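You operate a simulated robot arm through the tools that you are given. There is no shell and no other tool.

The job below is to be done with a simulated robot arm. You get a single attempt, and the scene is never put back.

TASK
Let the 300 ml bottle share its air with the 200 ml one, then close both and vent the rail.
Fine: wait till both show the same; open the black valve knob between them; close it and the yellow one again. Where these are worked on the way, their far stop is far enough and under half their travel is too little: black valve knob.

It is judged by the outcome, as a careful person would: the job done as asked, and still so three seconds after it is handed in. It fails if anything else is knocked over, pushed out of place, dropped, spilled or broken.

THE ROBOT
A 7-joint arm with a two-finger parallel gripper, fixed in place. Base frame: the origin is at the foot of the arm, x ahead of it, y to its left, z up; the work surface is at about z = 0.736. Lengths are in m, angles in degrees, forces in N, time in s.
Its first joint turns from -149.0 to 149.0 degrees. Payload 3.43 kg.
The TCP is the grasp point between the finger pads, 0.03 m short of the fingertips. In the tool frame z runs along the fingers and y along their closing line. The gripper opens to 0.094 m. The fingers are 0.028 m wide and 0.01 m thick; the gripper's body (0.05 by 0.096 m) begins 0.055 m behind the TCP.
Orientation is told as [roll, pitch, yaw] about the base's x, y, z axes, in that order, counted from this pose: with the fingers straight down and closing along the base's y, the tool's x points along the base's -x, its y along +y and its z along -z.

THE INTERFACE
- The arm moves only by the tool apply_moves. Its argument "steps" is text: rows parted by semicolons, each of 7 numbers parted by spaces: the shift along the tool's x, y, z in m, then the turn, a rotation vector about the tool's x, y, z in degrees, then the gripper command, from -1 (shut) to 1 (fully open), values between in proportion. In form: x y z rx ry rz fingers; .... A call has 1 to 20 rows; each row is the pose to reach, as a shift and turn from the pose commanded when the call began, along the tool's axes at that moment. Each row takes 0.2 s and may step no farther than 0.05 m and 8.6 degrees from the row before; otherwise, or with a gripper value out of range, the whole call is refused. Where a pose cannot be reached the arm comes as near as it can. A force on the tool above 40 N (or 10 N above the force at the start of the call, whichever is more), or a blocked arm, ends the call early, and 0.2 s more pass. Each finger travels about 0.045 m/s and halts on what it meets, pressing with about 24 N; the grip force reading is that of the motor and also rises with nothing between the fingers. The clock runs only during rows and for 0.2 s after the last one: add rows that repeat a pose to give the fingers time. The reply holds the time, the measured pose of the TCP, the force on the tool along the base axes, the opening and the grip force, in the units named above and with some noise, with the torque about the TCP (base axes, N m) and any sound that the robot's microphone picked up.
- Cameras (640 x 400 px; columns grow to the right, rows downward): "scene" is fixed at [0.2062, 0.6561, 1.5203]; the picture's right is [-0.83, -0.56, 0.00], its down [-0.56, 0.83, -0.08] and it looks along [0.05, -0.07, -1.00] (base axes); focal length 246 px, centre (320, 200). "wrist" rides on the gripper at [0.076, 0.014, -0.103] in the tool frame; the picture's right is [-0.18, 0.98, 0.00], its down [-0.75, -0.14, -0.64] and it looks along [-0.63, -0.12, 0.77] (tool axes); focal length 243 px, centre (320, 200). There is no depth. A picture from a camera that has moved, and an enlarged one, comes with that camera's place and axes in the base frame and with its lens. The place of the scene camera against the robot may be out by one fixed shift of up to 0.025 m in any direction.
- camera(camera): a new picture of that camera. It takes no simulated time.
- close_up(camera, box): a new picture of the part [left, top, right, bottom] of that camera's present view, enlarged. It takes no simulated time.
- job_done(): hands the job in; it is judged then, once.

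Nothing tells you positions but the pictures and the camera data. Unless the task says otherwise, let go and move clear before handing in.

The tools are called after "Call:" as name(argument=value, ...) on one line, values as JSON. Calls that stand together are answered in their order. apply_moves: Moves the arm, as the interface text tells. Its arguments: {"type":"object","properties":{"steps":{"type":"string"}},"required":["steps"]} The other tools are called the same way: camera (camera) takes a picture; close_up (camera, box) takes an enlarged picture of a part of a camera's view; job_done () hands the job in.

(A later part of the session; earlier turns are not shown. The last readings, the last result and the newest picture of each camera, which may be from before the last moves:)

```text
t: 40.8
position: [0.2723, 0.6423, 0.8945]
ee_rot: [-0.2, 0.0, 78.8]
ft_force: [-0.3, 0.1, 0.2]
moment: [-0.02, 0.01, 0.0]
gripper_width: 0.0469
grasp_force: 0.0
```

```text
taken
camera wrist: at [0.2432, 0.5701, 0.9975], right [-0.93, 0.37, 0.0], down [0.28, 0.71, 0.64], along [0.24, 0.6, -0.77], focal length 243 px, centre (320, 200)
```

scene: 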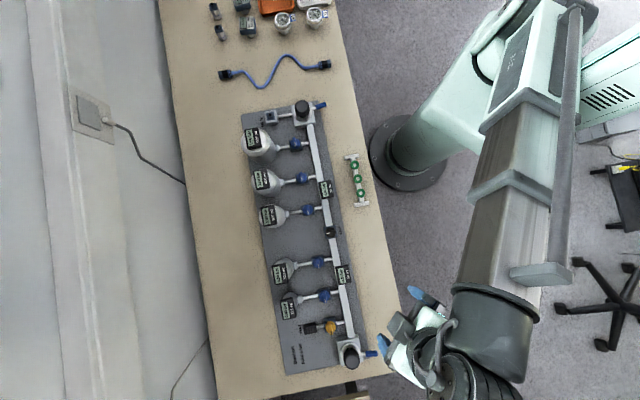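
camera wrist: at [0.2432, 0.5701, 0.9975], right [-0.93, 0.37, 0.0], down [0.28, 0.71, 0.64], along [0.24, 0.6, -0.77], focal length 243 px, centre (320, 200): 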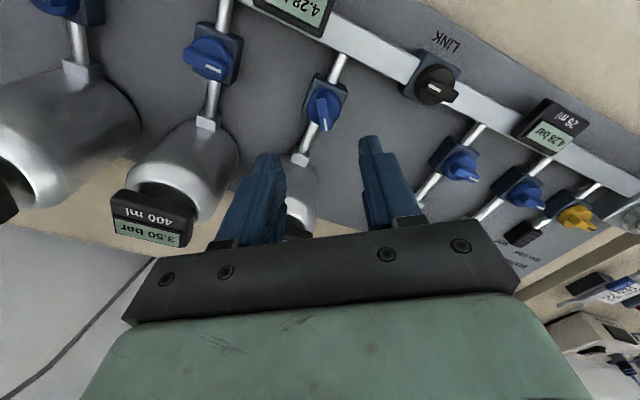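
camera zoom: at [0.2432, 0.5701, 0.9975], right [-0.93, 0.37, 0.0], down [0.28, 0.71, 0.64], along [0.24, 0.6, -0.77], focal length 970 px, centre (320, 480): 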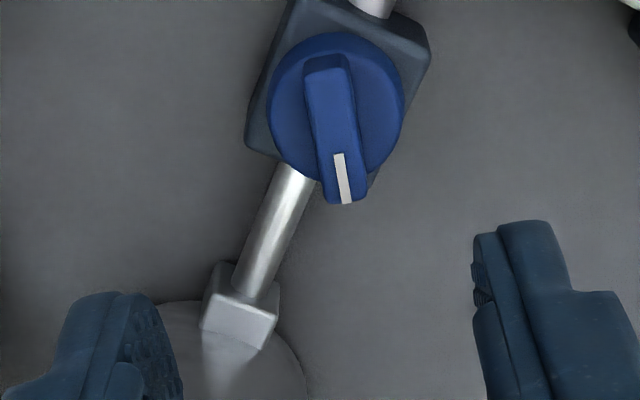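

Both rail gauges show 4.28 bar, so LINK really is open. The tool is aligned with the ridge again. Descending to grip and finishing the opening turn.

Call:
apply_moves(steps="-0.0018 0.0033 0.03 0 0 0 0; -0.0018 0.0033 0.06 0 0 0 -0.2; -0.0018 0.0033 0.073 0 0 0 -0.3; -0.0018 0.0033 0.0805 0 0 0 -0.3; -0.0018 0.0033 0.0805 0 0 0 -0.3")

Call:
close_up(camera="wrist", box=[240, 100, 400, 200])

```text
t: 42.0
position: [0.2689, 0.6415, 0.813]
ee_rot: [0.0, 0.0, 78.5]
ft_force: [-0.1, 0.0, -0.1]
moment: [-0.01, 0.0, 0.01]
gripper_width: 0.0329
grasp_force: 0.0
```

```text
4.00 times, centred on (320, 150) of wrist
camera zoom: at [0.2406, 0.5708, 0.9163], right [-0.93, 0.37, 0.0], down [0.29, 0.71, 0.64], along [0.24, 0.6, -0.77], focal length 970 px, centre (320, 400)
```

zoom: 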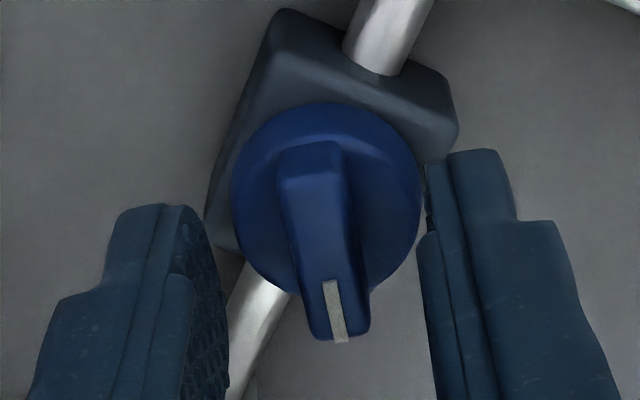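

Well centred. I'll close on the ridge and turn it clockwise the remaining 34° or so.

Call:
apply_moves(steps="0 0.001 0 0 0 0 -0.7; 0 0.001 0 0 0 0 -1; 0 0.001 0 0 0 0 -1; 0 0.001 0 0 0 0 -1")

Call:
apply_moves(steps="0 0 0 0 0 6 -1; 0 0 0 0 0 12 -1; 0 0 0 0 0 18 -1; 0 0 0 0 0 18 -1")

```text
t: 43.0
position: [0.2698, 0.644, 0.8121]
ee_rot: [-0.2, 0.0, 78.6]
ft_force: [5.6, -0.8, -0.4]
moment: [-0.01, -0.08, 0.02]
gripper_width: 0.0098
grasp_force: 44.3
```

```text
t: 44.0
position: [0.2691, 0.6436, 0.8138]
ee_rot: [-0.1, 0.1, 60.5]
ft_force: [4.1, -12.6, -22.7]
moment: [0.62, -0.56, 0.01]
gripper_width: 0.0099
grasp_force: 43.6
```

Call:
apply_moves(steps="0 0 0 0 0 0 -0.6; 0 0 0 0 0 0 -0.5; 0 0 0 0 0 0 -1; 0 0 0 0 0 0 -1; 0 0 0 0 0 0 -1")

Call:
apply_moves(steps="0 0 0 0 0 5 -1; 0 0 0 0 0 10 -1; 0 0 0 0 0 15 -1; 0 0 0 0 0 15 -1")

Call:
apply_moves(steps="0 0 0 0 0 2 -1; 0 0 0 0 0 3 -1; 0 0 0 0 0 3 -1")

```text
t: 45.2
position: [0.2691, 0.6422, 0.814]
ee_rot: [-0.1, -0.1, 60.6]
ft_force: [5.5, 0.7, 5.8]
moment: [-0.38, 0.12, 0.0]
gripper_width: 0.0099
grasp_force: 43.0
```

```text
t: 46.2
position: [0.2701, 0.6447, 0.8142]
ee_rot: [-0.1, -0.1, 45.5]
ft_force: [13.8, 0.0, 11.0]
moment: [-0.89, 0.47, -0.01]
gripper_width: 0.01
grasp_force: 43.7
```

```text
t: 47.0
position: [0.2691, 0.6432, 0.8131]
ee_rot: [-0.2, 0.0, 42.7]
ft_force: [12.4, -11.0, 8.8]
moment: [0.54, -0.78, 1.3]
gripper_width: 0.0101
grasp_force: 44.0
```

I felt the far stop (+1.3 N·m), so the 300 ml valve is fully open. Releasing, lifting and checking.

Call:
apply_moves(steps="0 0 0 0 0 -2 -1; 0 0 0 0 0 -2 -0.5; 0 0 0 0 0 -2 0; 0 0 0 0 0 -2 0; 0 0 -0.03 0 0 -2 0; 0 0 -0.06 0 0 -2 0; 0 0 -0.085 0 0 -2 0; 0 0 -0.085 0 0 -2 0")

Call:
camera(camera="wrist")

```text
t: 48.8
position: [0.2679, 0.6467, 0.8985]
ee_rot: [-0.1, -0.1, 44.6]
ft_force: [0.8, 0.7, 0.4]
moment: [-0.01, 0.01, -0.03]
gripper_width: 0.047
grasp_force: 0.0
```

```text
taken
camera wrist: at [0.2048, 0.6022, 1.0016], right [-0.56, 0.83, 0.0], down [0.63, 0.43, 0.64], along [0.53, 0.36, -0.77], focal length 243 px, centre (320, 200)
```

wrist: 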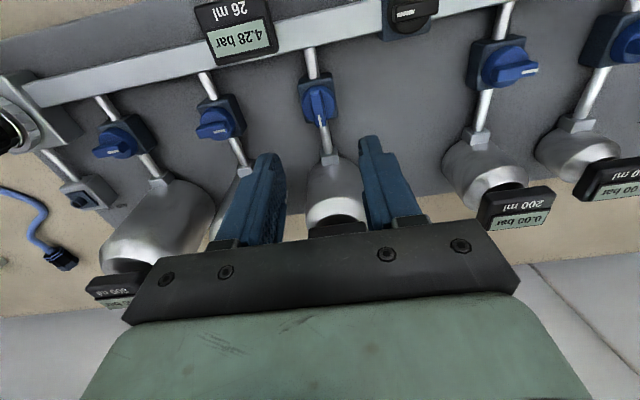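

The 300 ml valve is in line with its pipe: open. Now to the 200 ml valve at about (0.156, 0.758), arriving at yaw +135° so the clockwise turn stays in range.

Call:
apply_moves(steps="0 0.0145 0 0 0 -8.2 0; 0 0.029 0 0 0 -16.4 0; 0 0.0435 0 0 0 -24.6 0; 0 0.058 0 0 0 -32.8 0; 0 0.0725 0 0 0 -41 0; 0 0.087 0 0 0 -49.2 0; 0 0.1015 0 0 0 -57.4 0; 0 0.116 0 0 0 -65.6 0; 0 0.1305 0 0 0 -73.8 0; 0 0.145 0 0 0 -82 0; 0.002 0.1592 0 0 0 -90 0; 0.002 0.1592 0 0 0 -90 0")

Call:
camera(camera="wrist")

Call:
close_up(camera="wrist", box=[240, 80, 400, 180])

```text
t: 51.4
position: [0.1548, 0.755, 0.8986]
ee_rot: [-0.1, 0.1, 134.7]
ft_force: [0.1, -0.5, 0.2]
moment: [-0.02, 0.02, -0.01]
gripper_width: 0.0468
grasp_force: 0.1
```

```text
taken
camera wrist: at [0.1984, 0.692, 1.0026], right [-0.83, -0.56, 0.0], down [-0.43, 0.63, 0.64], along [-0.36, 0.53, -0.77], focal length 243 px, centre (320, 200)
```

wrist: 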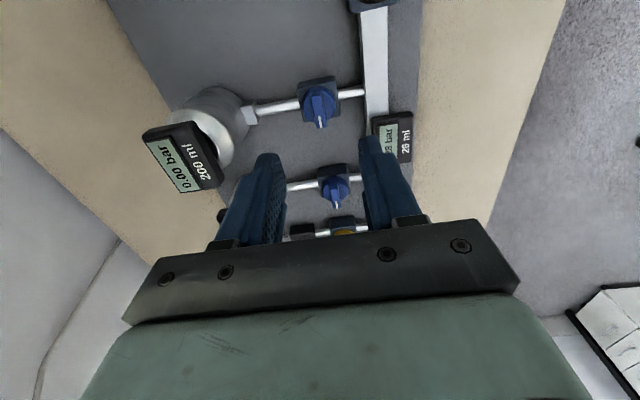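

```text
4.00 times, centred on (320, 130) of wrist
camera zoom: at [0.1984, 0.692, 1.0026], right [-0.83, -0.56, 0.0], down [-0.43, 0.63, 0.64], along [-0.36, 0.53, -0.77], focal length 970 px, centre (320, 480)
```

zoom: 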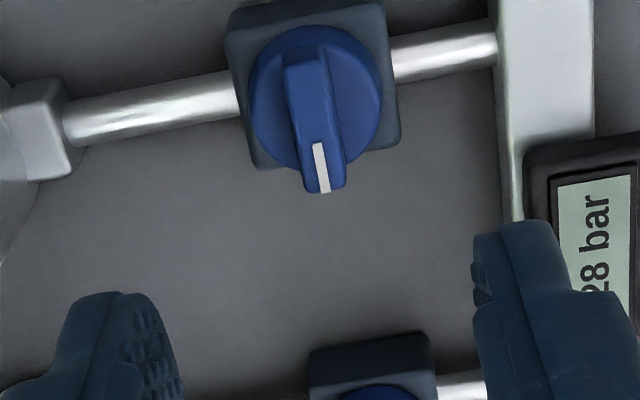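

The 200 ml valve is at (0.156, 0.757), ridge along the rail and aligned with the tool. Descending to grip.

Call:
apply_moves(steps="0 -0.0012 0.03 0 0 0 0; 0 -0.0012 0.06 0 0 0 -0.2; 0 -0.0012 0.078 0 0 0 -0.3; 0 -0.0012 0.0855 0 0 0 -0.3; 0 -0.0012 0.0855 0 0 0 -0.3")

Call:
close_up(camera="wrist", box=[240, 100, 400, 200])

```text
t: 52.6
position: [0.1563, 0.7578, 0.8136]
ee_rot: [-0.1, 0.1, 134.6]
ft_force: [0.2, 0.3, -0.5]
moment: [-0.01, -0.02, -0.01]
gripper_width: 0.0328
grasp_force: 0.1
```

```text
4.00 times, centred on (320, 150) of wrist
camera zoom: at [0.2001, 0.6938, 0.9162], right [-0.83, -0.56, 0.0], down [-0.43, 0.64, 0.64], along [-0.36, 0.53, -0.77], focal length 970 px, centre (320, 400)
```

zoom: 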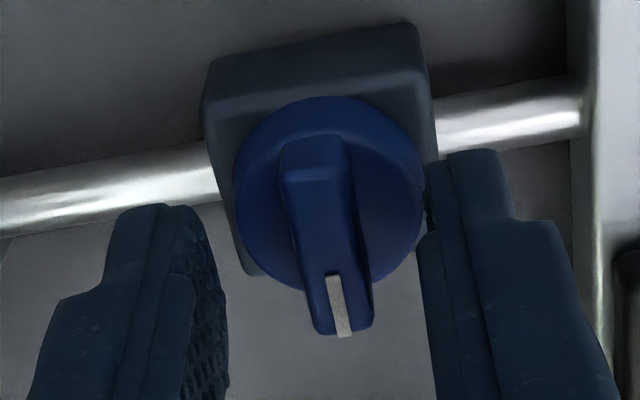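

About 1.5 mm correction needed, then grip and turn clockwise in stages.

Call:
apply_moves(steps="0.0004 0.0015 0 0 0 0 -0.3; 0.0004 0.0015 0 0 0 0 -0.7; 0.0004 0.0015 0 0 0 0 -1; 0.0004 0.0015 0 0 0 0 -1; 0.0004 0.0015 0 0 0 0 -1")

Call:
apply_moves(steps="0 0 0 0 0 3 -1; 0 0 0 0 0 6 -1; 0 0 0 0 0 6 -1")

```text
t: 53.8
position: [0.1549, 0.7575, 0.811]
ee_rot: [-0.2, 0.1, 134.6]
ft_force: [4.2, 3.8, -0.1]
moment: [0.07, -0.09, 0.0]
gripper_width: 0.0097
grasp_force: 43.4
```

```text
t: 54.6
position: [0.155, 0.7564, 0.8119]
ee_rot: [-0.2, 0.1, 128.6]
ft_force: [14.0, 6.4, -1.2]
moment: [0.42, -0.14, 0.02]
gripper_width: 0.0098
grasp_force: 43.5
```

It turns freely clockwise. Continuing in stages with a re-grip between them.

Call:
apply_moves(steps="0 0 0 0 0 6 -1; 0 0 0 0 0 12 -1; 0 0 0 0 0 18 -1; 0 0 0 0 0 18 -0.6; 0 0 0 0 0 18 -0.5; 0 0 0 0 0 18 -1; 0 0 0 0 0 18 -1; 0 0 0 0 0 18 -1; 0 0 0 0 0 24 -1; 0 0 0 0 0 30 -1; 0 0 0 0 0 36 -1; 0 0 0 0 0 36 -0.6; 0 0 0 0 0 36 -0.5; 0 0 0 0 0 36 -1; 0 0 0 0 0 36 -1; 0 0 0 0 0 36 -1")

```text
t: 58.0
position: [0.1563, 0.7569, 0.8131]
ee_rot: [-0.1, -0.1, 92.5]
ft_force: [10.9, 0.7, -2.6]
moment: [0.21, -0.19, -0.01]
gripper_width: 0.0101
grasp_force: 43.7
```

Call:
apply_moves(steps="0 0 0 0 0 6 -1; 0 0 0 0 0 12 -1; 0 0 0 0 0 18 -1; 0 0 0 0 0 18 -0.6; 0 0 0 0 0 18 -0.5; 0 0 0 0 0 18 -1; 0 0 0 0 0 18 -1; 0 0 0 0 0 18 -1; 0 0 0 0 0 24 -1; 0 0 0 0 0 30 -1; 0 0 0 0 0 36 -1; 0 0 0 0 0 36 -0.6; 0 0 0 0 0 36 -0.5; 0 0 0 0 0 36 -1; 0 0 0 0 0 36 -1; 0 0 0 0 0 36 -1")

Call:
camera(camera="wrist")

```text
t: 61.4
position: [0.1544, 0.7547, 0.8125]
ee_rot: [-0.1, -0.2, 56.7]
ft_force: [6.6, -1.5, -0.6]
moment: [0.12, -0.25, -0.03]
gripper_width: 0.01
grasp_force: 43.4
```

```text
taken
camera wrist: at [0.101, 0.6996, 0.9157], right [-0.72, 0.69, 0.0], down [0.53, 0.55, 0.64], along [0.45, 0.46, -0.77], focal length 243 px, centre (320, 200)
```

wrist: 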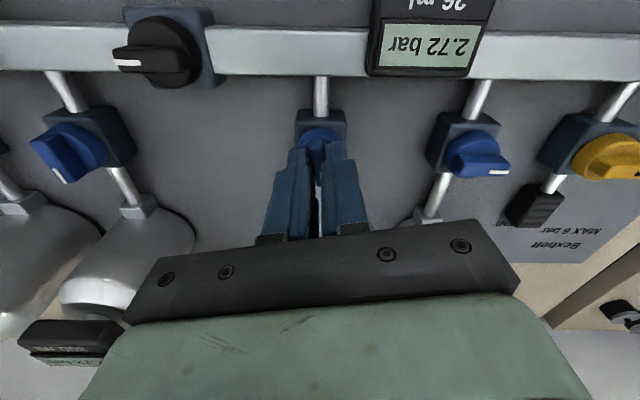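

The rail already reads 2.72 bar. I'll read both bottle gauges.

Call:
close_up(camera="scene", box=[240, 180, 360, 255])

Call:
close_up(camera="scene", box=[250, 240, 370, 315])

Call:
close_up(camera="wrist", box=[10, 300, 170, 400])

```text
5.33 times, centred on (300, 218) of scene
camera zoom: at [0.2062, 0.6561, 1.5203], right [-0.83, -0.56, 0.0], down [-0.56, 0.83, -0.08], along [0.05, -0.07, -1.0], focal length 1310 px, centre (427, 107)
```

zoom: 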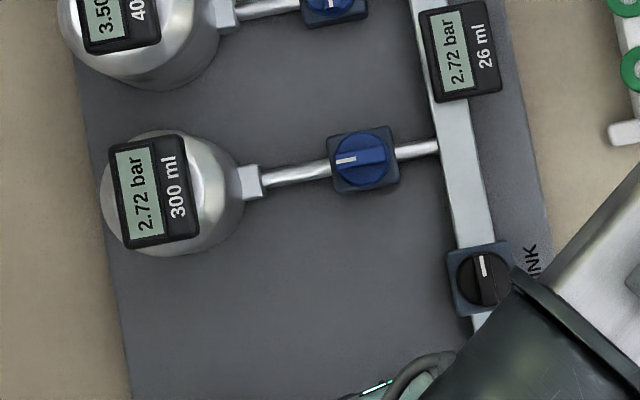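

```text
5.33 times, centred on (310, 278) of scene
camera zoom: at [0.2062, 0.6561, 1.5203], right [-0.83, -0.56, 0.0], down [-0.56, 0.83, -0.08], along [0.05, -0.07, -1.0], focal length 1310 px, centre (373, -213)
```

zoom: 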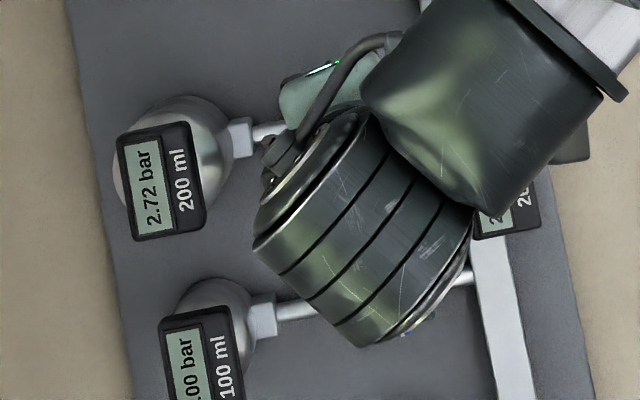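

```text
4.00 times, centred on (90, 350) of wrist
camera zoom: at [0.101, 0.6996, 0.9157], right [-0.72, 0.69, 0.0], down [0.53, 0.55, 0.64], along [0.45, 0.46, -0.77], focal length 970 px, centre (1240, -400)
```

zoom: 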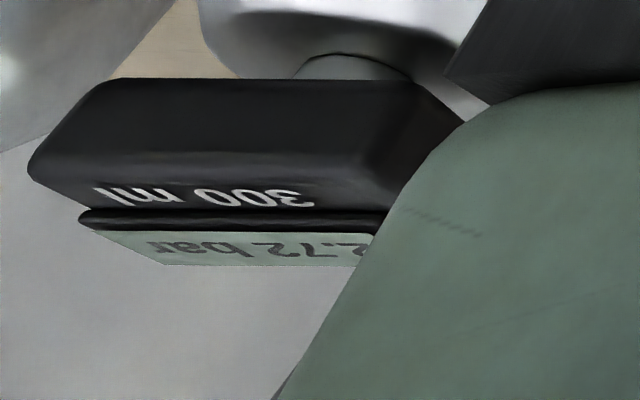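

Both bottles and the rail read 2.72 bar, which matches 1500/552, so they're equalised. Now I'll close the 200 ml valve, turning counter-clockwise to its stop.

Call:
apply_moves(steps="0 0 0 0 0 -6 -1; 0 0 0 0 0 -12 -1; 0 0 0 0 0 -18 -1; 0 0 0 0 0 -18 -0.6; 0 0 0 0 0 -18 -0.5; 0 0 0 0 0 -18 -1; 0 0 0 0 0 -18 -1; 0 0 0 0 0 -18 -1; 0 0 0 0 0 -24 -1; 0 0 0 0 0 -30 -1; 0 0 0 0 0 -36 -1; 0 0 0 0 0 -36 -0.6; 0 0 0 0 0 -36 -0.5; 0 0 0 0 0 -36 -1; 0 0 0 0 0 -36 -1; 0 0 0 0 0 -36 -1")

Call:
apply_moves(steps="0 0 0 0 0 -6 -1; 0 0 0 0 0 -12 -1; 0 0 0 0 0 -18 -1; 0 0 0 0 0 -18 -0.6; 0 0 0 0 0 -18 -0.5; 0 0 0 0 0 -18 -1; 0 0 0 0 0 -18 -1; 0 0 0 0 0 -18 -1; 0 0 0 0 0 -24 -1; 0 0 0 0 0 -30 -1; 0 0 0 0 0 -36 -1; 0 0 0 0 0 -36 -0.6; 0 0 0 0 0 -36 -0.5; 0 0 0 0 0 -36 -1; 0 0 0 0 0 -36 -1; 0 0 0 0 0 -36 -1")

Call:
close_up(camera="wrist", box=[240, 100, 400, 200])

```text
t: 64.8
position: [0.1547, 0.7531, 0.8147]
ee_rot: [-0.3, 0.0, 92.6]
ft_force: [15.9, 3.0, 2.0]
moment: [-0.05, -0.42, -0.04]
gripper_width: 0.0098
grasp_force: 43.9
```

```text
t: 68.2
position: [0.1566, 0.7557, 0.8115]
ee_rot: [-0.1, 0.2, 128.7]
ft_force: [5.2, 1.4, -1.4]
moment: [-0.02, -0.11, 0.04]
gripper_width: 0.0101
grasp_force: 44.0
```

```text
4.00 times, centred on (320, 150) of wrist
camera zoom: at [0.1929, 0.6877, 0.9161], right [-0.88, -0.47, 0.0], down [-0.36, 0.68, 0.64], along [-0.3, 0.57, -0.77], focal length 970 px, centre (320, 400)
```

zoom: 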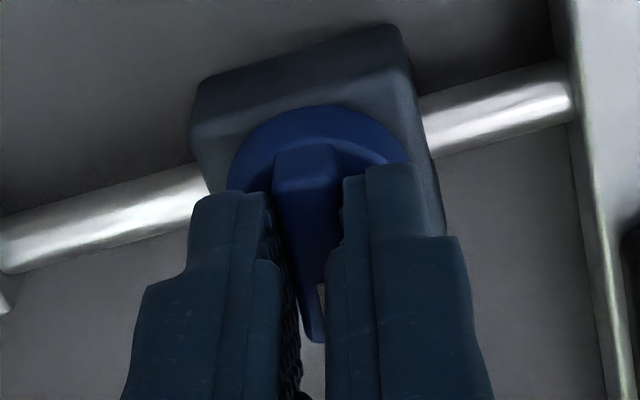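

Last few degrees to the closed stop, feeling for the torque.

Call:
apply_moves(steps="0 0 0 0 0 -3 -1; 0 0 0 0 0 -6 -1; 0 0 0 0 0 -6 -1")

Call:
apply_moves(steps="0 0 0 0 0 -1 -1; 0 0 0 0 0 -2.5 -1; 0 0 0 0 0 -2.5 -1")

```text
t: 69.0
position: [0.1562, 0.7559, 0.8127]
ee_rot: [-0.1, 0.1, 134.7]
ft_force: [14.5, 1.6, -13.8]
moment: [0.85, 0.47, 0.01]
gripper_width: 0.0099
grasp_force: 43.4
```

```text
t: 69.8
position: [0.156, 0.757, 0.811]
ee_rot: [-0.2, 0.1, 137.1]
ft_force: [20.1, 5.8, -12.9]
moment: [0.12, -0.16, -1.3]
gripper_width: 0.0101
grasp_force: 43.8
```

−1.3 N·m: the 200 ml valve is on its closed stop. Releasing in place, then lifting.

Call:
apply_moves(steps="0 0 0 0 0 0 -0.6; 0 0 0 0 0 0 -0.3; 0 0 0 0 0 2.4 0; 0 0 0 0 0 2.4 0; 0 0 -0.03 0 0 2.4 0; 0 0 -0.06 0 0 2.4 0; 0 0 -0.085 0 0 2.4 0; 0 0 -0.085 0 0 2.4 0")

Call:
close_up(camera="wrist", box=[240, 80, 400, 180])

```text
t: 71.6
position: [0.1558, 0.7566, 0.8975]
ee_rot: [-0.1, 0.1, 134.7]
ft_force: [-0.4, -0.7, 0.3]
moment: [-0.02, 0.0, -0.01]
gripper_width: 0.0468
grasp_force: 0.0
```

```text
4.00 times, centred on (320, 130) of wrist
camera zoom: at [0.1994, 0.6929, 1.0014], right [-0.83, -0.56, 0.0], down [-0.43, 0.63, 0.64], along [-0.36, 0.53, -0.77], focal length 970 px, centre (320, 480)
```

zoom: 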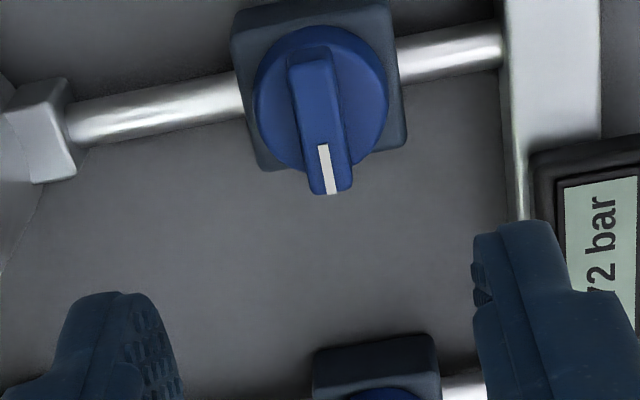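

The 200 ml knob is back exactly as it was at the start. Now back to the 300 ml valve, arriving at yaw 45°, to close it.

Call:
apply_moves(steps="0.0145 0 0 0 0 8.2 0; 0.029 0 0 0 0 16.4 0; 0.0435 0 0 0 0 24.6 0; 0.058 0 0 0 0 32.8 0; 0.0725 0 0 0 0 41 0; 0.087 0 0 0 0 49.2 0; 0.1015 0 0 0 0 57.4 0; 0.116 0 0 0 0 65.6 0; 0.1305 0 0 0 0 73.8 0; 0.145 0 0 0 0 82 0; 0.1592 -0.0012 0 0 0 90 0; 0.1592 -0.0012 0 0 0 90 0")

Call:
camera(camera="wrist")

Call:
close_up(camera="wrist", box=[240, 80, 400, 180])

```text
t: 74.2
position: [0.2681, 0.6422, 0.8969]
ee_rot: [-0.2, -0.1, 44.5]
ft_force: [-0.5, 0.4, 0.6]
moment: [-0.02, 0.01, 0.01]
gripper_width: 0.0467
grasp_force: 0.1
```

```text
taken
camera wrist: at [0.2039, 0.5996, 1.0009], right [-0.56, 0.83, 0.0], down [0.63, 0.43, 0.64], along [0.53, 0.36, -0.77], focal length 243 px, centre (320, 200)
```

wrist: 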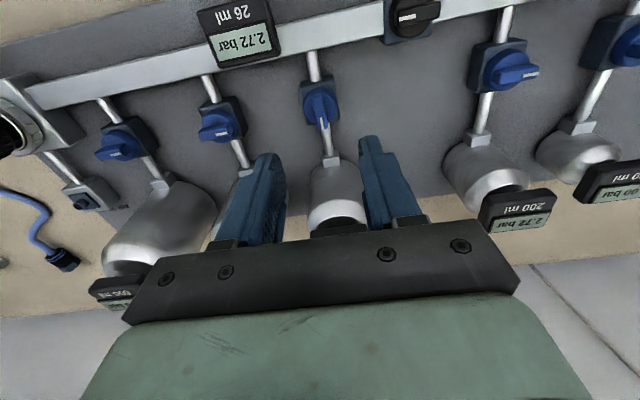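

```text
4.00 times, centred on (320, 130) of wrist
camera zoom: at [0.2039, 0.5996, 1.0009], right [-0.56, 0.83, 0.0], down [0.63, 0.43, 0.64], along [0.53, 0.36, -0.77], focal length 970 px, centre (320, 480)
```

zoom: 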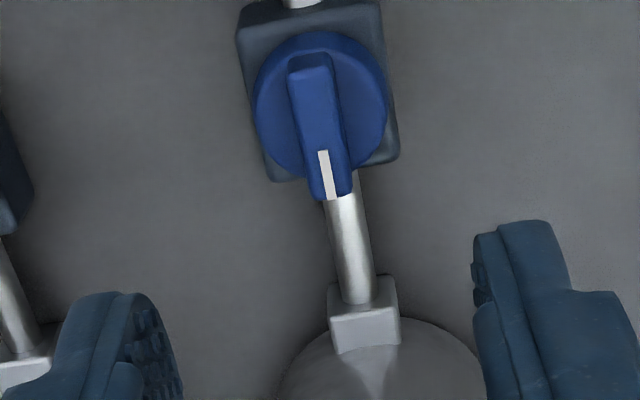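

Aligned over the 300 ml valve. Descending, gripping and turning it counter-clockwise to close.

Call:
apply_moves(steps="-0.0015 0.0002 0.03 0 0 0 0; -0.0015 0.0002 0.06 0 0 0 -0.2; -0.0015 0.0002 0.076 0 0 0 -0.3; -0.0015 0.0002 0.0842 0 0 0 -0.3; -0.0015 0.0002 0.0842 0 0 0 -0.3")

Call:
close_up(camera="wrist", box=[240, 100, 400, 200])

```text
t: 75.4
position: [0.2682, 0.6455, 0.8134]
ee_rot: [-0.1, 0.0, 44.7]
ft_force: [-1.0, 0.1, -0.6]
moment: [0.0, -0.03, 0.02]
gripper_width: 0.0328
grasp_force: 0.1
```

```text
4.00 times, centred on (320, 150) of wrist
camera zoom: at [0.2043, 0.6019, 0.9167], right [-0.56, 0.83, 0.0], down [0.63, 0.43, 0.64], along [0.53, 0.36, -0.77], focal length 970 px, centre (320, 400)
```

zoom: 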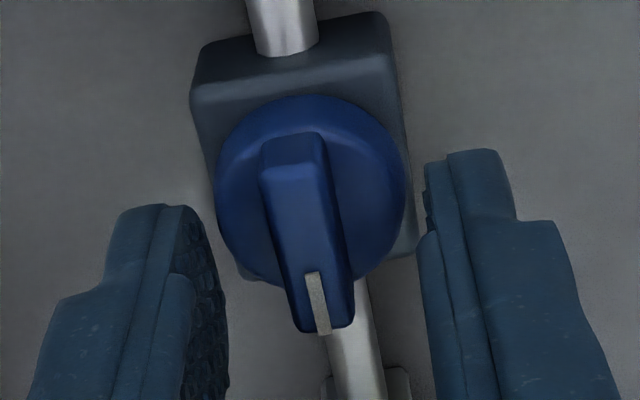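

Call:
apply_moves(steps="0.0002 -0.0013 0 0 0 0 -0.3; 0.0002 -0.0013 0 0 0 0 -0.7; 0.0002 -0.0013 0 0 0 0 -1; 0.0002 -0.0013 0 0 0 0 -1; 0.0002 -0.0013 0 0 0 0 -1; 0.0002 -0.0013 0 0 0 -6 -1; 0.0002 -0.0013 0 0 0 -12 -1; 0.0002 -0.0013 0 0 0 -18 -1; 0.0002 -0.0013 0 0 0 -18 -0.6; 0.0002 -0.0013 0 0 0 -18 -0.5; 0.0002 -0.0013 0 0 0 -18 -1; 0.0002 -0.0013 0 0 0 -18 -1; 0.0002 -0.0013 0 0 0 -18 -1")

Call:
apply_moves(steps="0 0 0 0 0 -6 -1; 0 0 0 0 0 -12 -1; 0 0 0 0 0 -18 -1; 0 0 0 0 0 -18 -0.6; 0 0 0 0 0 -18 -0.5; 0 0 0 0 0 -18 -1; 0 0 0 0 0 -18 -1; 0 0 0 0 0 -18 -1; 0 0 0 0 0 -24 -1; 0 0 0 0 0 -30 -1; 0 0 0 0 0 -36 -1; 0 0 0 0 0 -36 -0.6; 0 0 0 0 0 -36 -0.5; 0 0 0 0 0 -36 -1; 0 0 0 0 0 -36 -1; 0 0 0 0 0 -36 -1")

Call:
close_up(camera="wrist", box=[240, 100, 400, 200])

```text
t: 78.2
position: [0.2683, 0.6432, 0.8134]
ee_rot: [-0.2, -0.1, 62.8]
ft_force: [-1.8, 2.1, 2.2]
moment: [-0.07, 0.15, 0.03]
gripper_width: 0.0099
grasp_force: 43.5
```

```text
t: 81.6
position: [0.2688, 0.6427, 0.8141]
ee_rot: [0.0, 0.1, 98.8]
ft_force: [-8.9, -0.8, 1.1]
moment: [-0.2, 0.22, -0.02]
gripper_width: 0.0098
grasp_force: 43.2
```

```text
4.00 times, centred on (320, 150) of wrist
camera zoom: at [0.2669, 0.5654, 0.9177], right [-1.0, 0.03, 0.0], down [0.02, 0.77, 0.64], along [0.02, 0.64, -0.77], focal length 970 px, centre (320, 400)
```

zoom: 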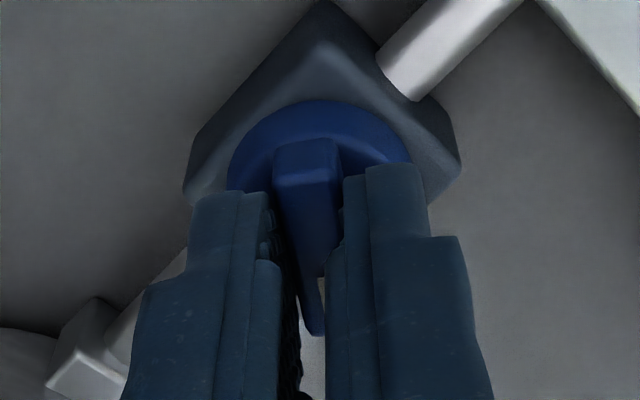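

Following well, now past halfway. Continuing to the closed stop.

Call:
apply_moves(steps="0 0 0 0 0 -6 -1; 0 0 0 0 0 -12 -1; 0 0 0 0 0 -18 -1; 0 0 0 0 0 -18 -0.6; 0 0 0 0 0 -18 -0.5; 0 0 0 0 0 -18 -1; 0 0 0 0 0 -18 -1; 0 0 0 0 0 -18 -1; 0 0 0 0 0 -24 -1; 0 0 0 0 0 -30 -1; 0 0 0 0 0 -34 -1; 0 0 0 0 0 -34 -1")

Call:
apply_moves(steps="0 0 0 0 0 -2 -1; 0 0 0 0 0 -4.5 -1; 0 0 0 0 0 -4.5 -1")

```text
t: 84.2
position: [0.2689, 0.6429, 0.8147]
ee_rot: [0.0, 0.0, 132.8]
ft_force: [-12.9, -14.5, 22.1]
moment: [0.16, 0.92, 0.01]
gripper_width: 0.0098
grasp_force: 43.7
```

```text
t: 85.0
position: [0.2693, 0.6433, 0.8156]
ee_rot: [0.0, 0.1, 137.2]
ft_force: [-13.0, -13.9, 16.8]
moment: [-0.17, 0.71, -1.34]
gripper_width: 0.0101
grasp_force: 43.4
```

The 300 ml valve is on its closed stop (−1.34 N·m). Releasing in place and lifting.

Call:
apply_moves(steps="0 0 0 0 0 0 -0.6; 0 0 0 0 0 0 -0.3; 0 0 0 0 0 2.4 0; 0 0 0 0 0 2.4 0; 0 0 -0.03 0 0 2.4 0; 0 0 -0.06 0 0 2.4 0; 0 0 -0.085 0 0 2.4 0; 0 0 -0.085 0 0 2.4 0")

Call:
close_up(camera="wrist", box=[240, 80, 400, 180])

Call:
camera(camera="scene")

```text
t: 86.8
position: [0.2714, 0.6423, 0.899]
ee_rot: [0.0, 0.2, 134.7]
ft_force: [0.3, -0.2, -0.6]
moment: [0.0, -0.01, 0.01]
gripper_width: 0.0468
grasp_force: 0.0
```

```text
4.00 times, centred on (320, 130) of wrist
camera zoom: at [0.3149, 0.579, 1.002], right [-0.83, -0.56, 0.0], down [-0.43, 0.63, 0.64], along [-0.36, 0.53, -0.77], focal length 970 px, centre (320, 480)
```

zoom: 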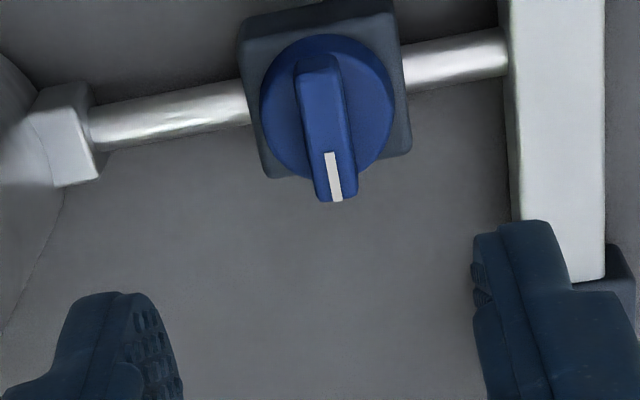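

```text
taken
```

scene: 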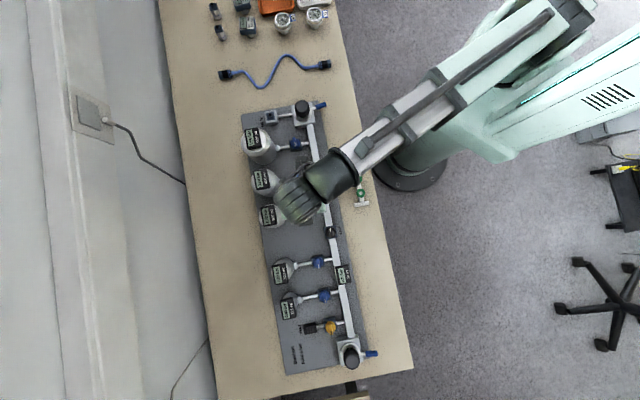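

Both bottle valves are closed and everything is in place. Next is the yellow vent at about (0.022, 0.891). I'll travel along the rail line at this height.

Call:
apply_moves(steps="-0.04 0 0 0 0 0 0; -0.08 0 0 0 0 0 0; -0.12 0.001 0 0 0 0 0; -0.16 0.001 0 0 0 0 0; -0.2 0.001 0 0 0 0 0; -0.24 0.002 0 0 0 0 0; -0.28 0.002 0 0 0 0 0; -0.32 0.0026 0 0 0 0 0; -0.3514 0.0026 0 0 0 0 0; -0.3514 0.0026 0 0 0 0 0; -0.3514 0.0026 0 0 0 0 0")

Call:
camera(camera="wrist")

Call:
close_up(camera="wrist", box=[240, 80, 400, 180])

```text
t: 89.2
position: [0.0219, 0.8912, 0.8999]
ee_rot: [-0.1, 0.2, 134.8]
ft_force: [-0.8, 0.0, -0.5]
moment: [-0.03, -0.02, 0.0]
gripper_width: 0.0471
grasp_force: 0.1
```

```text
taken
camera wrist: at [0.065, 0.8283, 1.0031], right [-0.83, -0.56, 0.0], down [-0.43, 0.63, 0.64], along [-0.36, 0.53, -0.77], focal length 243 px, centre (320, 200)
```

wrist: 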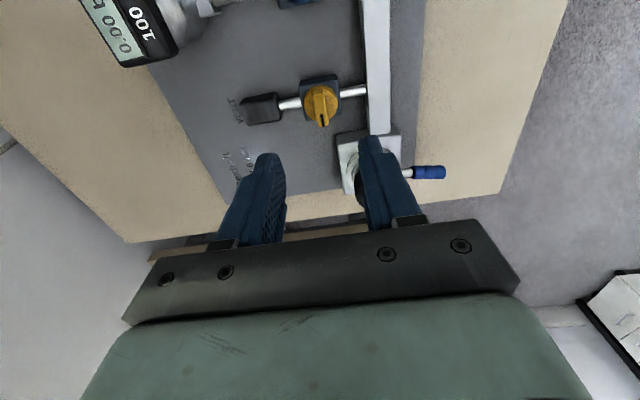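

```text
4.00 times, centred on (320, 130) of wrist
camera zoom: at [0.065, 0.8283, 1.0031], right [-0.83, -0.56, 0.0], down [-0.43, 0.63, 0.64], along [-0.36, 0.53, -0.77], focal length 970 px, centre (320, 480)
```

zoom: 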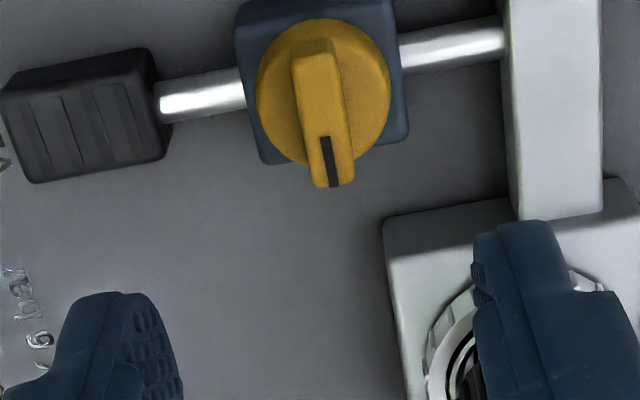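

The yellow knob is at (0.022, 0.891), same layout as the blue ones and clear of the regulator. Descending to grip.

Call:
apply_moves(steps="0.0009 0.0009 0.03 0 0 0 -0.1; 0.0009 0.0009 0.06 0 0 0 -0.3; 0.0009 0.0009 0.078 0 0 0 -0.3; 0.0009 0.0009 0.086 0 0 0 -0.3; 0.0009 0.0009 0.086 0 0 0 -0.3")

Call:
close_up(camera="wrist", box=[240, 100, 400, 200])

```text
t: 90.4
position: [0.0202, 0.8904, 0.8133]
ee_rot: [-0.2, 0.2, 134.8]
ft_force: [-0.1, 0.1, 0.2]
moment: [-0.01, -0.01, 0.02]
gripper_width: 0.0327
grasp_force: 0.0
```

```text
4.00 times, centred on (320, 150) of wrist
camera zoom: at [0.0641, 0.8268, 0.9173], right [-0.83, -0.56, 0.0], down [-0.43, 0.63, 0.64], along [-0.36, 0.53, -0.77], focal length 970 px, centre (320, 400)
```

zoom: 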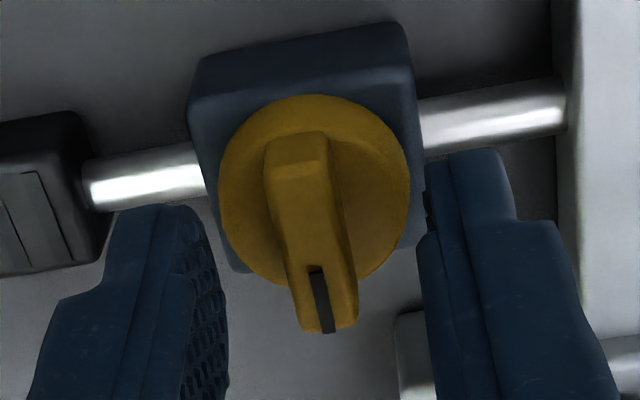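

Call:
apply_moves(steps="0.0008 -0.0009 0.0005 0 0 0 -0.3; 0.0008 -0.0009 0.0005 0 0 0 -0.7; 0.0008 -0.0009 0.0005 0 0 0 -1; 0.0008 -0.0009 0.0005 0 0 0 -1; 0.0008 -0.0009 0.0005 0 0 0 -1; 0.0008 -0.0009 0.0005 0 0 3 -1; 0.0008 -0.0009 0.0005 0 0 6 -1; 0.0008 -0.0009 0.0005 0 0 6 -1")

```text
t: 92.2
position: [0.0213, 0.8903, 0.8125]
ee_rot: [-0.2, 0.0, 128.7]
ft_force: [9.5, 9.7, 6.2]
moment: [-0.21, -0.53, 0.01]
gripper_width: 0.0099
grasp_force: 44.1
```

The vent also turns freely clockwise. Continuing to open it in stages, watching the rail gauges.

Call:
apply_moves(steps="0 0 0 0 0 6 -1; 0 0 0 0 0 12 -1; 0 0 0 0 0 18 -1; 0 0 0 0 0 18 -0.6; 0 0 0 0 0 18 -0.5; 0 0 0 0 0 18 -1; 0 0 0 0 0 18 -1; 0 0 0 0 0 18 -1; 0 0 0 0 0 24 -1; 0 0 0 0 0 30 -1; 0 0 0 0 0 36 -1; 0 0 0 0 0 36 -0.6; 0 0 0 0 0 36 -0.5; 0 0 0 0 0 36 -1; 0 0 0 0 0 36 -1; 0 0 0 0 0 36 -1")

Call:
close_up(camera="scene", box=[270, 240, 370, 302])

Call:
close_up(camera="scene", box=[250, 175, 350, 237])

```text
t: 95.6
position: [0.0212, 0.89, 0.8107]
ee_rot: [-0.1, -0.1, 92.8]
ft_force: [7.6, -1.5, -2.1]
moment: [0.19, -0.11, -0.04]
gripper_width: 0.0098
grasp_force: 43.7
```

```text
6.40 times, centred on (320, 271) of scene
camera zoom: at [0.2062, 0.6561, 1.5203], right [-0.83, -0.56, 0.0], down [-0.56, 0.83, -0.08], along [0.05, -0.07, -1.0], focal length 1572 px, centre (320, -254)
```

zoom: 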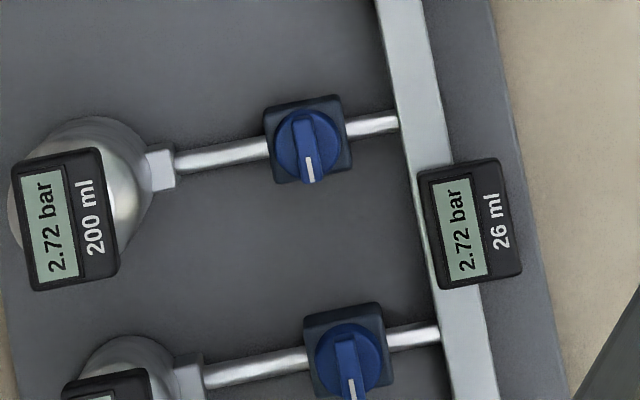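

```text
6.40 times, centred on (300, 206) of scene
camera zoom: at [0.2062, 0.6561, 1.5203], right [-0.83, -0.56, 0.0], down [-0.56, 0.83, -0.08], along [0.05, -0.07, -1.0], focal length 1572 px, centre (448, 162)
```

zoom: 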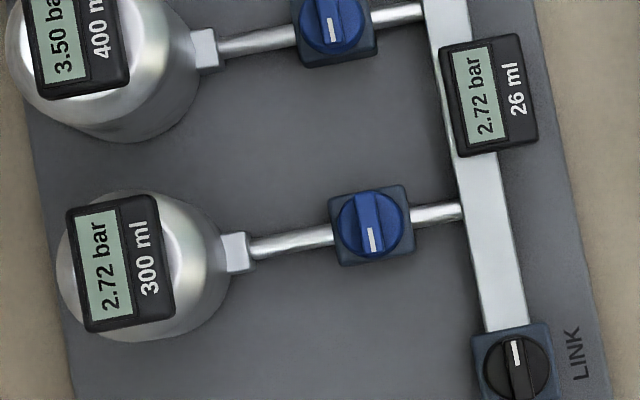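

At 42° of travel the vent isn't flowing yet, since it's under half. Continuing.

Call:
apply_moves(steps="0 0 0 0 0 6 -1; 0 0 0 0 0 12 -1; 0 0 0 0 0 18 -1; 0 0 0 0 0 18 -0.6; 0 0 0 0 0 18 -0.5; 0 0 0 0 0 18 -1; 0 0 0 0 0 18 -1; 0 0 0 0 0 18 -1; 0 0 0 0 0 24 -1; 0 0 0 0 0 30 -1; 0 0 0 0 0 36 -1; 0 0 0 0 0 36 -0.6; 0 0 0 0 0 36 -0.5; 0 0 0 0 0 36 -1; 0 0 0 0 0 36 -1; 0 0 0 0 0 36 -1")

Call:
close_up(camera="scene", box=[270, 240, 370, 302])

Call:
close_up(camera="scene", box=[250, 175, 350, 237])

```text
t: 99.0
position: [0.021, 0.8909, 0.8116]
ee_rot: [0.0, -0.2, 56.7]
ft_force: [4.7, 1.0, -2.3]
moment: [0.28, -0.25, -0.03]
gripper_width: 0.0098
grasp_force: 44.1
```

```text
6.40 times, centred on (320, 271) of scene
camera zoom: at [0.2062, 0.6561, 1.5203], right [-0.83, -0.56, 0.0], down [-0.56, 0.83, -0.08], along [0.05, -0.07, -1.0], focal length 1572 px, centre (320, -254)
```

zoom: 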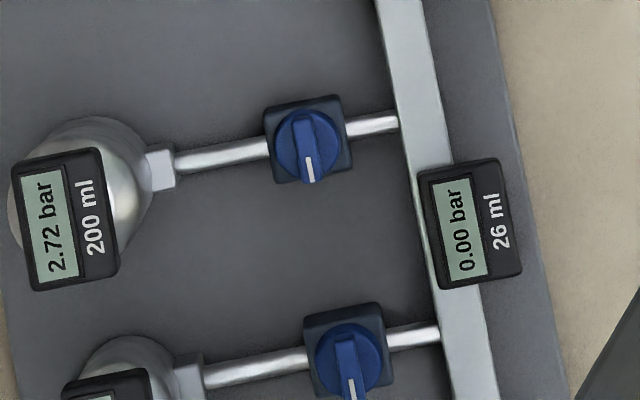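

```text
6.40 times, centred on (300, 206) of scene
camera zoom: at [0.2062, 0.6561, 1.5203], right [-0.83, -0.56, 0.0], down [-0.56, 0.83, -0.08], along [0.05, -0.07, -1.0], focal length 1572 px, centre (448, 162)
```

zoom: 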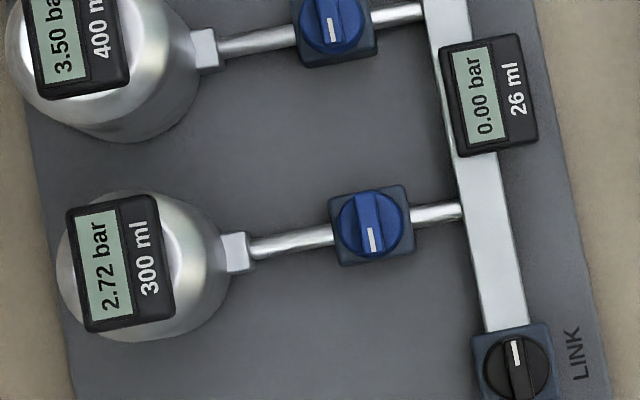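

Both rail halves now read 0.00 bar and both bottles hold 2.72 bar. I'll wait a moment, then close the vent counter-clockwise to its stop.

Call:
apply_moves(steps="0 0 0 0 0 0 -1; 0 0 0 0 0 0 -1; 0 0 0 0 0 0 -1; 0 0 0 0 0 0 -1; 0 0 0 0 0 -6 -1; 0 0 0 0 0 -12 -1; 0 0 0 0 0 -18 -1; 0 0 0 0 0 -18 -0.6; 0 0 0 0 0 -18 -0.5; 0 0 0 0 0 -18 -1; 0 0 0 0 0 -18 -1; 0 0 0 0 0 -18 -1; 0 0 0 0 0 -24 -1; 0 0 0 0 0 -30 -1; 0 0 0 0 0 -36 -1; 0 0 0 0 0 -36 -0.6; 0 0 0 0 0 -36 -0.5; 0 0 0 0 0 -36 -1; 0 0 0 0 0 -36 -1; 0 0 0 0 0 -36 -1")

Call:
apply_moves(steps="0 0 0 0 0 -6 -1; 0 0 0 0 0 -12 -1; 0 0 0 0 0 -18 -1; 0 0 0 0 0 -18 -0.6; 0 0 0 0 0 -18 -0.5; 0 0 0 0 0 -18 -1; 0 0 0 0 0 -18 -1; 0 0 0 0 0 -18 -1; 0 0 0 0 0 -24 -1; 0 0 0 0 0 -30 -1; 0 0 0 0 0 -36 -1; 0 0 0 0 0 -36 -0.6; 0 0 0 0 0 -36 -0.5; 0 0 0 0 0 -36 -1; 0 0 0 0 0 -36 -1; 0 0 0 0 0 -36 -1")

Call:
apply_moves(steps="0 0 0 0 0 -3 -1; 0 0 0 0 0 -6 -1; 0 0 0 0 0 -6 -1; 0 0 0 0 0 -8 -1; 0 0 0 0 0 -8 -1")

```text
t: 103.2
position: [0.0206, 0.8901, 0.8121]
ee_rot: [-0.1, 0.0, 92.7]
ft_force: [4.1, 2.3, -0.4]
moment: [0.09, -0.04, 0.01]
gripper_width: 0.0099
grasp_force: 43.4
```

```text
t: 106.6
position: [0.0209, 0.8896, 0.8112]
ee_rot: [-0.1, 0.1, 128.8]
ft_force: [10.9, 5.4, 1.5]
moment: [0.15, -0.16, -0.02]
gripper_width: 0.0098
grasp_force: 43.8
```

```text
t: 107.8
position: [0.0221, 0.8901, 0.8124]
ee_rot: [-0.2, 0.3, 136.7]
ft_force: [27.0, 6.7, 0.4]
moment: [0.76, 0.26, -1.31]
gripper_width: 0.0097
grasp_force: 44.0
```

The vent is on its closed stop (−1.31 N·m). Releasing in place and lifting to check.

Call:
apply_moves(steps="0 0 0 0 0 0 -0.6; 0 0 0 0 0 0 -0.3; 0 0 0 0 0 2 0; 0 0 0 0 0 2 0; 0 0 -0.03 0 0 2 0; 0 0 -0.06 0 0 2 0; 0 0 -0.085 0 0 2 0; 0 0 -0.085 0 0 2 0")

Call:
close_up(camera="wrist", box=[240, 80, 400, 180])

Call:
close_up(camera="scene", box=[316, 220, 348, 240])

```text
t: 109.6
position: [0.0217, 0.8894, 0.8988]
ee_rot: [-0.1, 0.2, 134.8]
ft_force: [0.7, 0.0, 0.2]
moment: [0.0, 0.01, 0.02]
gripper_width: 0.047
grasp_force: 0.1
```

```text
4.00 times, centred on (320, 130) of wrist
camera zoom: at [0.0657, 0.8253, 1.0023], right [-0.83, -0.56, 0.0], down [-0.43, 0.63, 0.64], along [-0.36, 0.53, -0.77], focal length 970 px, centre (320, 480)
```

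zoom: 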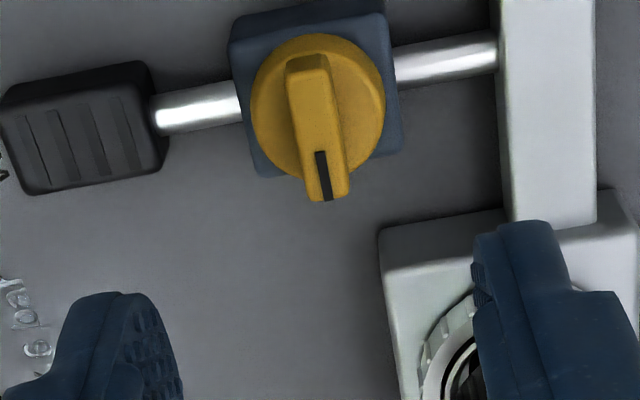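

```text
16.00 times, centred on (332, 230) of scene
camera zoom: at [0.2062, 0.6561, 1.5203], right [-0.83, -0.56, 0.0], down [-0.56, 0.83, -0.08], along [0.05, -0.07, -1.0], focal length 3931 px, centre (128, -280)
```

zoom: 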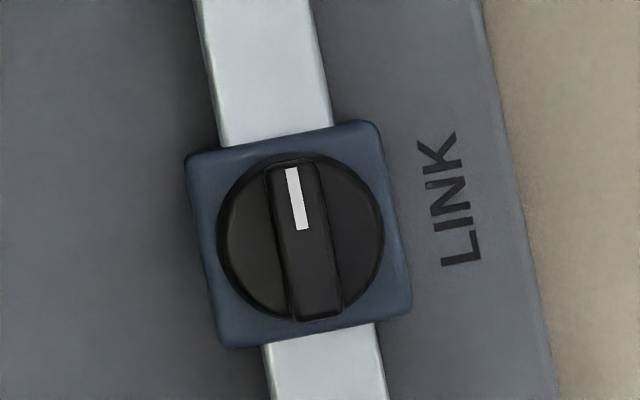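

The vent is closed as at the start, and LINK is still open. Now over to LINK, swinging to yaw −45°, to close it.

Call:
apply_moves(steps="0.0244 0.0047 0 0 0 8.2 0; 0.0488 0.0095 0 0 0 16.4 0; 0.0732 0.0142 0 0 0 24.6 0; 0.0975 0.0189 0 0 0 32.8 0; 0.1219 0.0237 0 0 0 41 0; 0.1463 0.0284 0 0 0 49.2 0; 0.1707 0.0332 0 0 0 57.4 0; 0.195 0.0379 0 0 0 65.6 0; 0.2194 0.0426 0 0 0 73.8 0; 0.2438 0.0474 0 0 0 82 0; 0.2682 0.0521 0 0 0 90 0; 0.2682 0.0521 0 0 0 90 0")

Call:
apply_moves(steps="0 0 0 0 0 8.2 0; 0 0 0 0 0 16.4 0; 0 0 0 0 0 24.6 0; 0 0 0 0 0 32.8 0; 0 0 0 0 0 41 0; 0 0 0 0 0 49.2 0; 0 0 0 0 0 57.4 0; 0 0 0 0 0 65.6 0; 0 0 0 0 0 73.8 0; 0 0 0 0 0 82 0; 0 0 0 0 0 89.8 0; 0 0 0 0 0 89.8 0")

Call:
close_up(camera="wrist", box=[240, 80, 400, 180])

```text
t: 112.2
position: [0.1758, 0.6604, 0.8956]
ee_rot: [-0.1, -0.1, 44.7]
ft_force: [0.9, 0.0, 0.0]
moment: [-0.02, 0.0, 0.0]
gripper_width: 0.0469
grasp_force: 0.0
```

```text
t: 114.8
position: [0.1727, 0.6627, 0.896]
ee_rot: [0.1, -0.1, -45.1]
ft_force: [-0.1, 0.5, 0.9]
moment: [-0.02, 0.01, -0.01]
gripper_width: 0.0471
grasp_force: 0.1
```

```text
4.00 times, centred on (320, 130) of wrist
camera zoom: at [0.13, 0.7272, 0.9994], right [0.83, 0.56, 0.0], down [0.43, -0.63, 0.64], along [0.36, -0.53, -0.77], focal length 970 px, centre (320, 480)
```

zoom: 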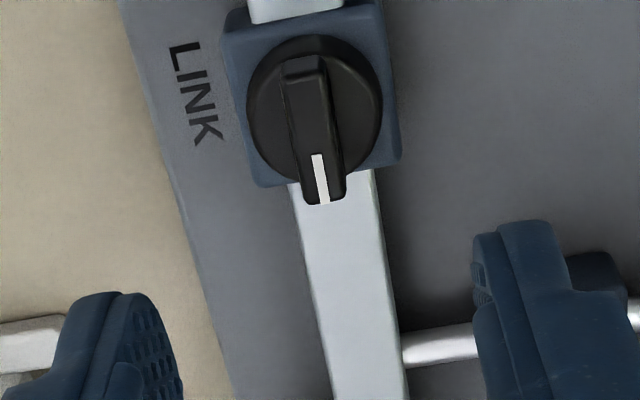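

Aligned with the LINK ridge. Descending to grip.

Call:
apply_moves(steps="-0.0012 -0.0009 0.03 0 0 0 0; -0.0012 -0.0009 0.06 0 0 0 -0.2; -0.0012 -0.0009 0.075 0 0 0 -0.3; -0.0012 -0.0009 0.0828 0 0 0 -0.3; -0.0012 -0.0009 0.0828 0 0 0 -0.3")

Call:
close_up(camera="wrist", box=[240, 100, 400, 200])

```text
t: 116.0
position: [0.173, 0.6613, 0.8136]
ee_rot: [0.2, -0.1, -45.0]
ft_force: [0.4, 0.2, 0.7]
moment: [0.0, 0.0, 0.0]
gripper_width: 0.0327
grasp_force: 0.0
```

```text
4.00 times, centred on (320, 150) of wrist
camera zoom: at [0.1294, 0.7248, 0.9168], right [0.82, 0.57, 0.0], down [0.43, -0.63, 0.64], along [0.36, -0.53, -0.77], focal length 970 px, centre (320, 400)
```

zoom: 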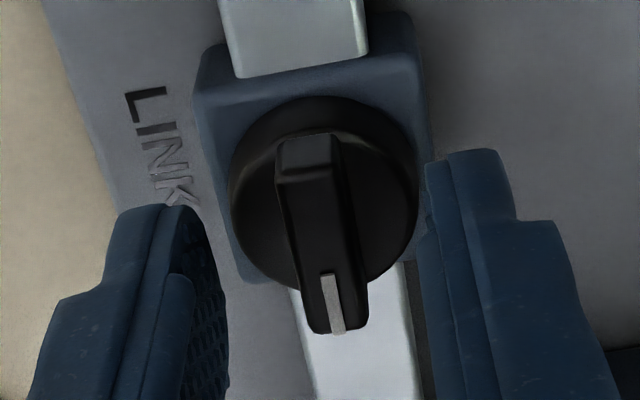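

Centred. Closing on the ridge and turning counter-clockwise in stages.

Call:
apply_moves(steps="0 0.0005 0 0 0 0 -0.7; 0 0.0005 0 0 0 0 -1; 0 0.0005 0 0 0 0 -1; 0 0.0005 0 0 0 0 -1; 0 0.0005 0 0 0 -6 -1; 0 0.0005 0 0 0 -12 -1; 0 0.0005 0 0 0 -18 -1; 0 0.0005 0 0 0 -18 -0.6; 0 0.0005 0 0 0 -18 -0.5; 0 0.0005 0 0 0 -18 -1; 0 0.0005 0 0 0 -18 -1; 0 0.0005 0 0 0 -18 -1")

Call:
apply_moves(steps="0 0 0 0 0 -6 -1; 0 0 0 0 0 -12 -1; 0 0 0 0 0 -18 -1; 0 0 0 0 0 -18 -0.6; 0 0 0 0 0 -18 -0.5; 0 0 0 0 0 -18 -1; 0 0 0 0 0 -18 -1; 0 0 0 0 0 -18 -1; 0 0 0 0 0 -24 -1; 0 0 0 0 0 -30 -1; 0 0 0 0 0 -36 -1; 0 0 0 0 0 -36 -0.6; 0 0 0 0 0 -36 -0.5; 0 0 0 0 0 -36 -1; 0 0 0 0 0 -36 -1; 0 0 0 0 0 -36 -1")

Call:
close_up(camera="wrist", box=[240, 100, 400, 200])

```text
t: 118.6
position: [0.1743, 0.6611, 0.8143]
ee_rot: [0.0, -0.1, -27.0]
ft_force: [-2.1, -3.4, -1.2]
moment: [-0.19, -0.1, -0.03]
gripper_width: 0.0097
grasp_force: 43.8
```

```text
t: 122.0
position: [0.174, 0.6604, 0.8136]
ee_rot: [-0.1, -0.1, 8.9]
ft_force: [3.4, -8.2, -0.5]
moment: [-0.2, -0.07, 0.02]
gripper_width: 0.0098
grasp_force: 43.4
```

```text
4.00 times, centred on (320, 150) of wrist
camera zoom: at [0.0967, 0.6638, 0.9173], right [0.03, 1.0, 0.0], down [0.77, -0.02, 0.64], along [0.64, -0.02, -0.77], focal length 970 px, centre (320, 400)
```

zoom: 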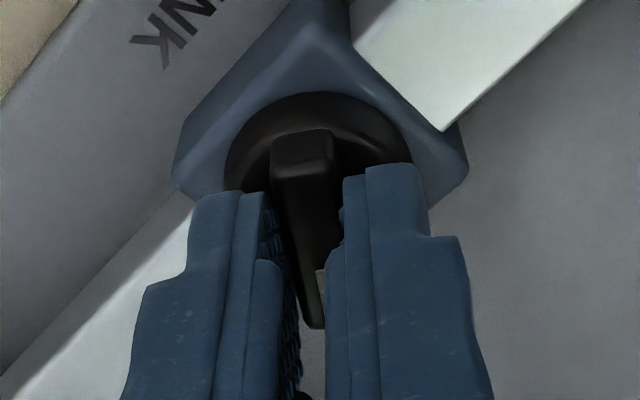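

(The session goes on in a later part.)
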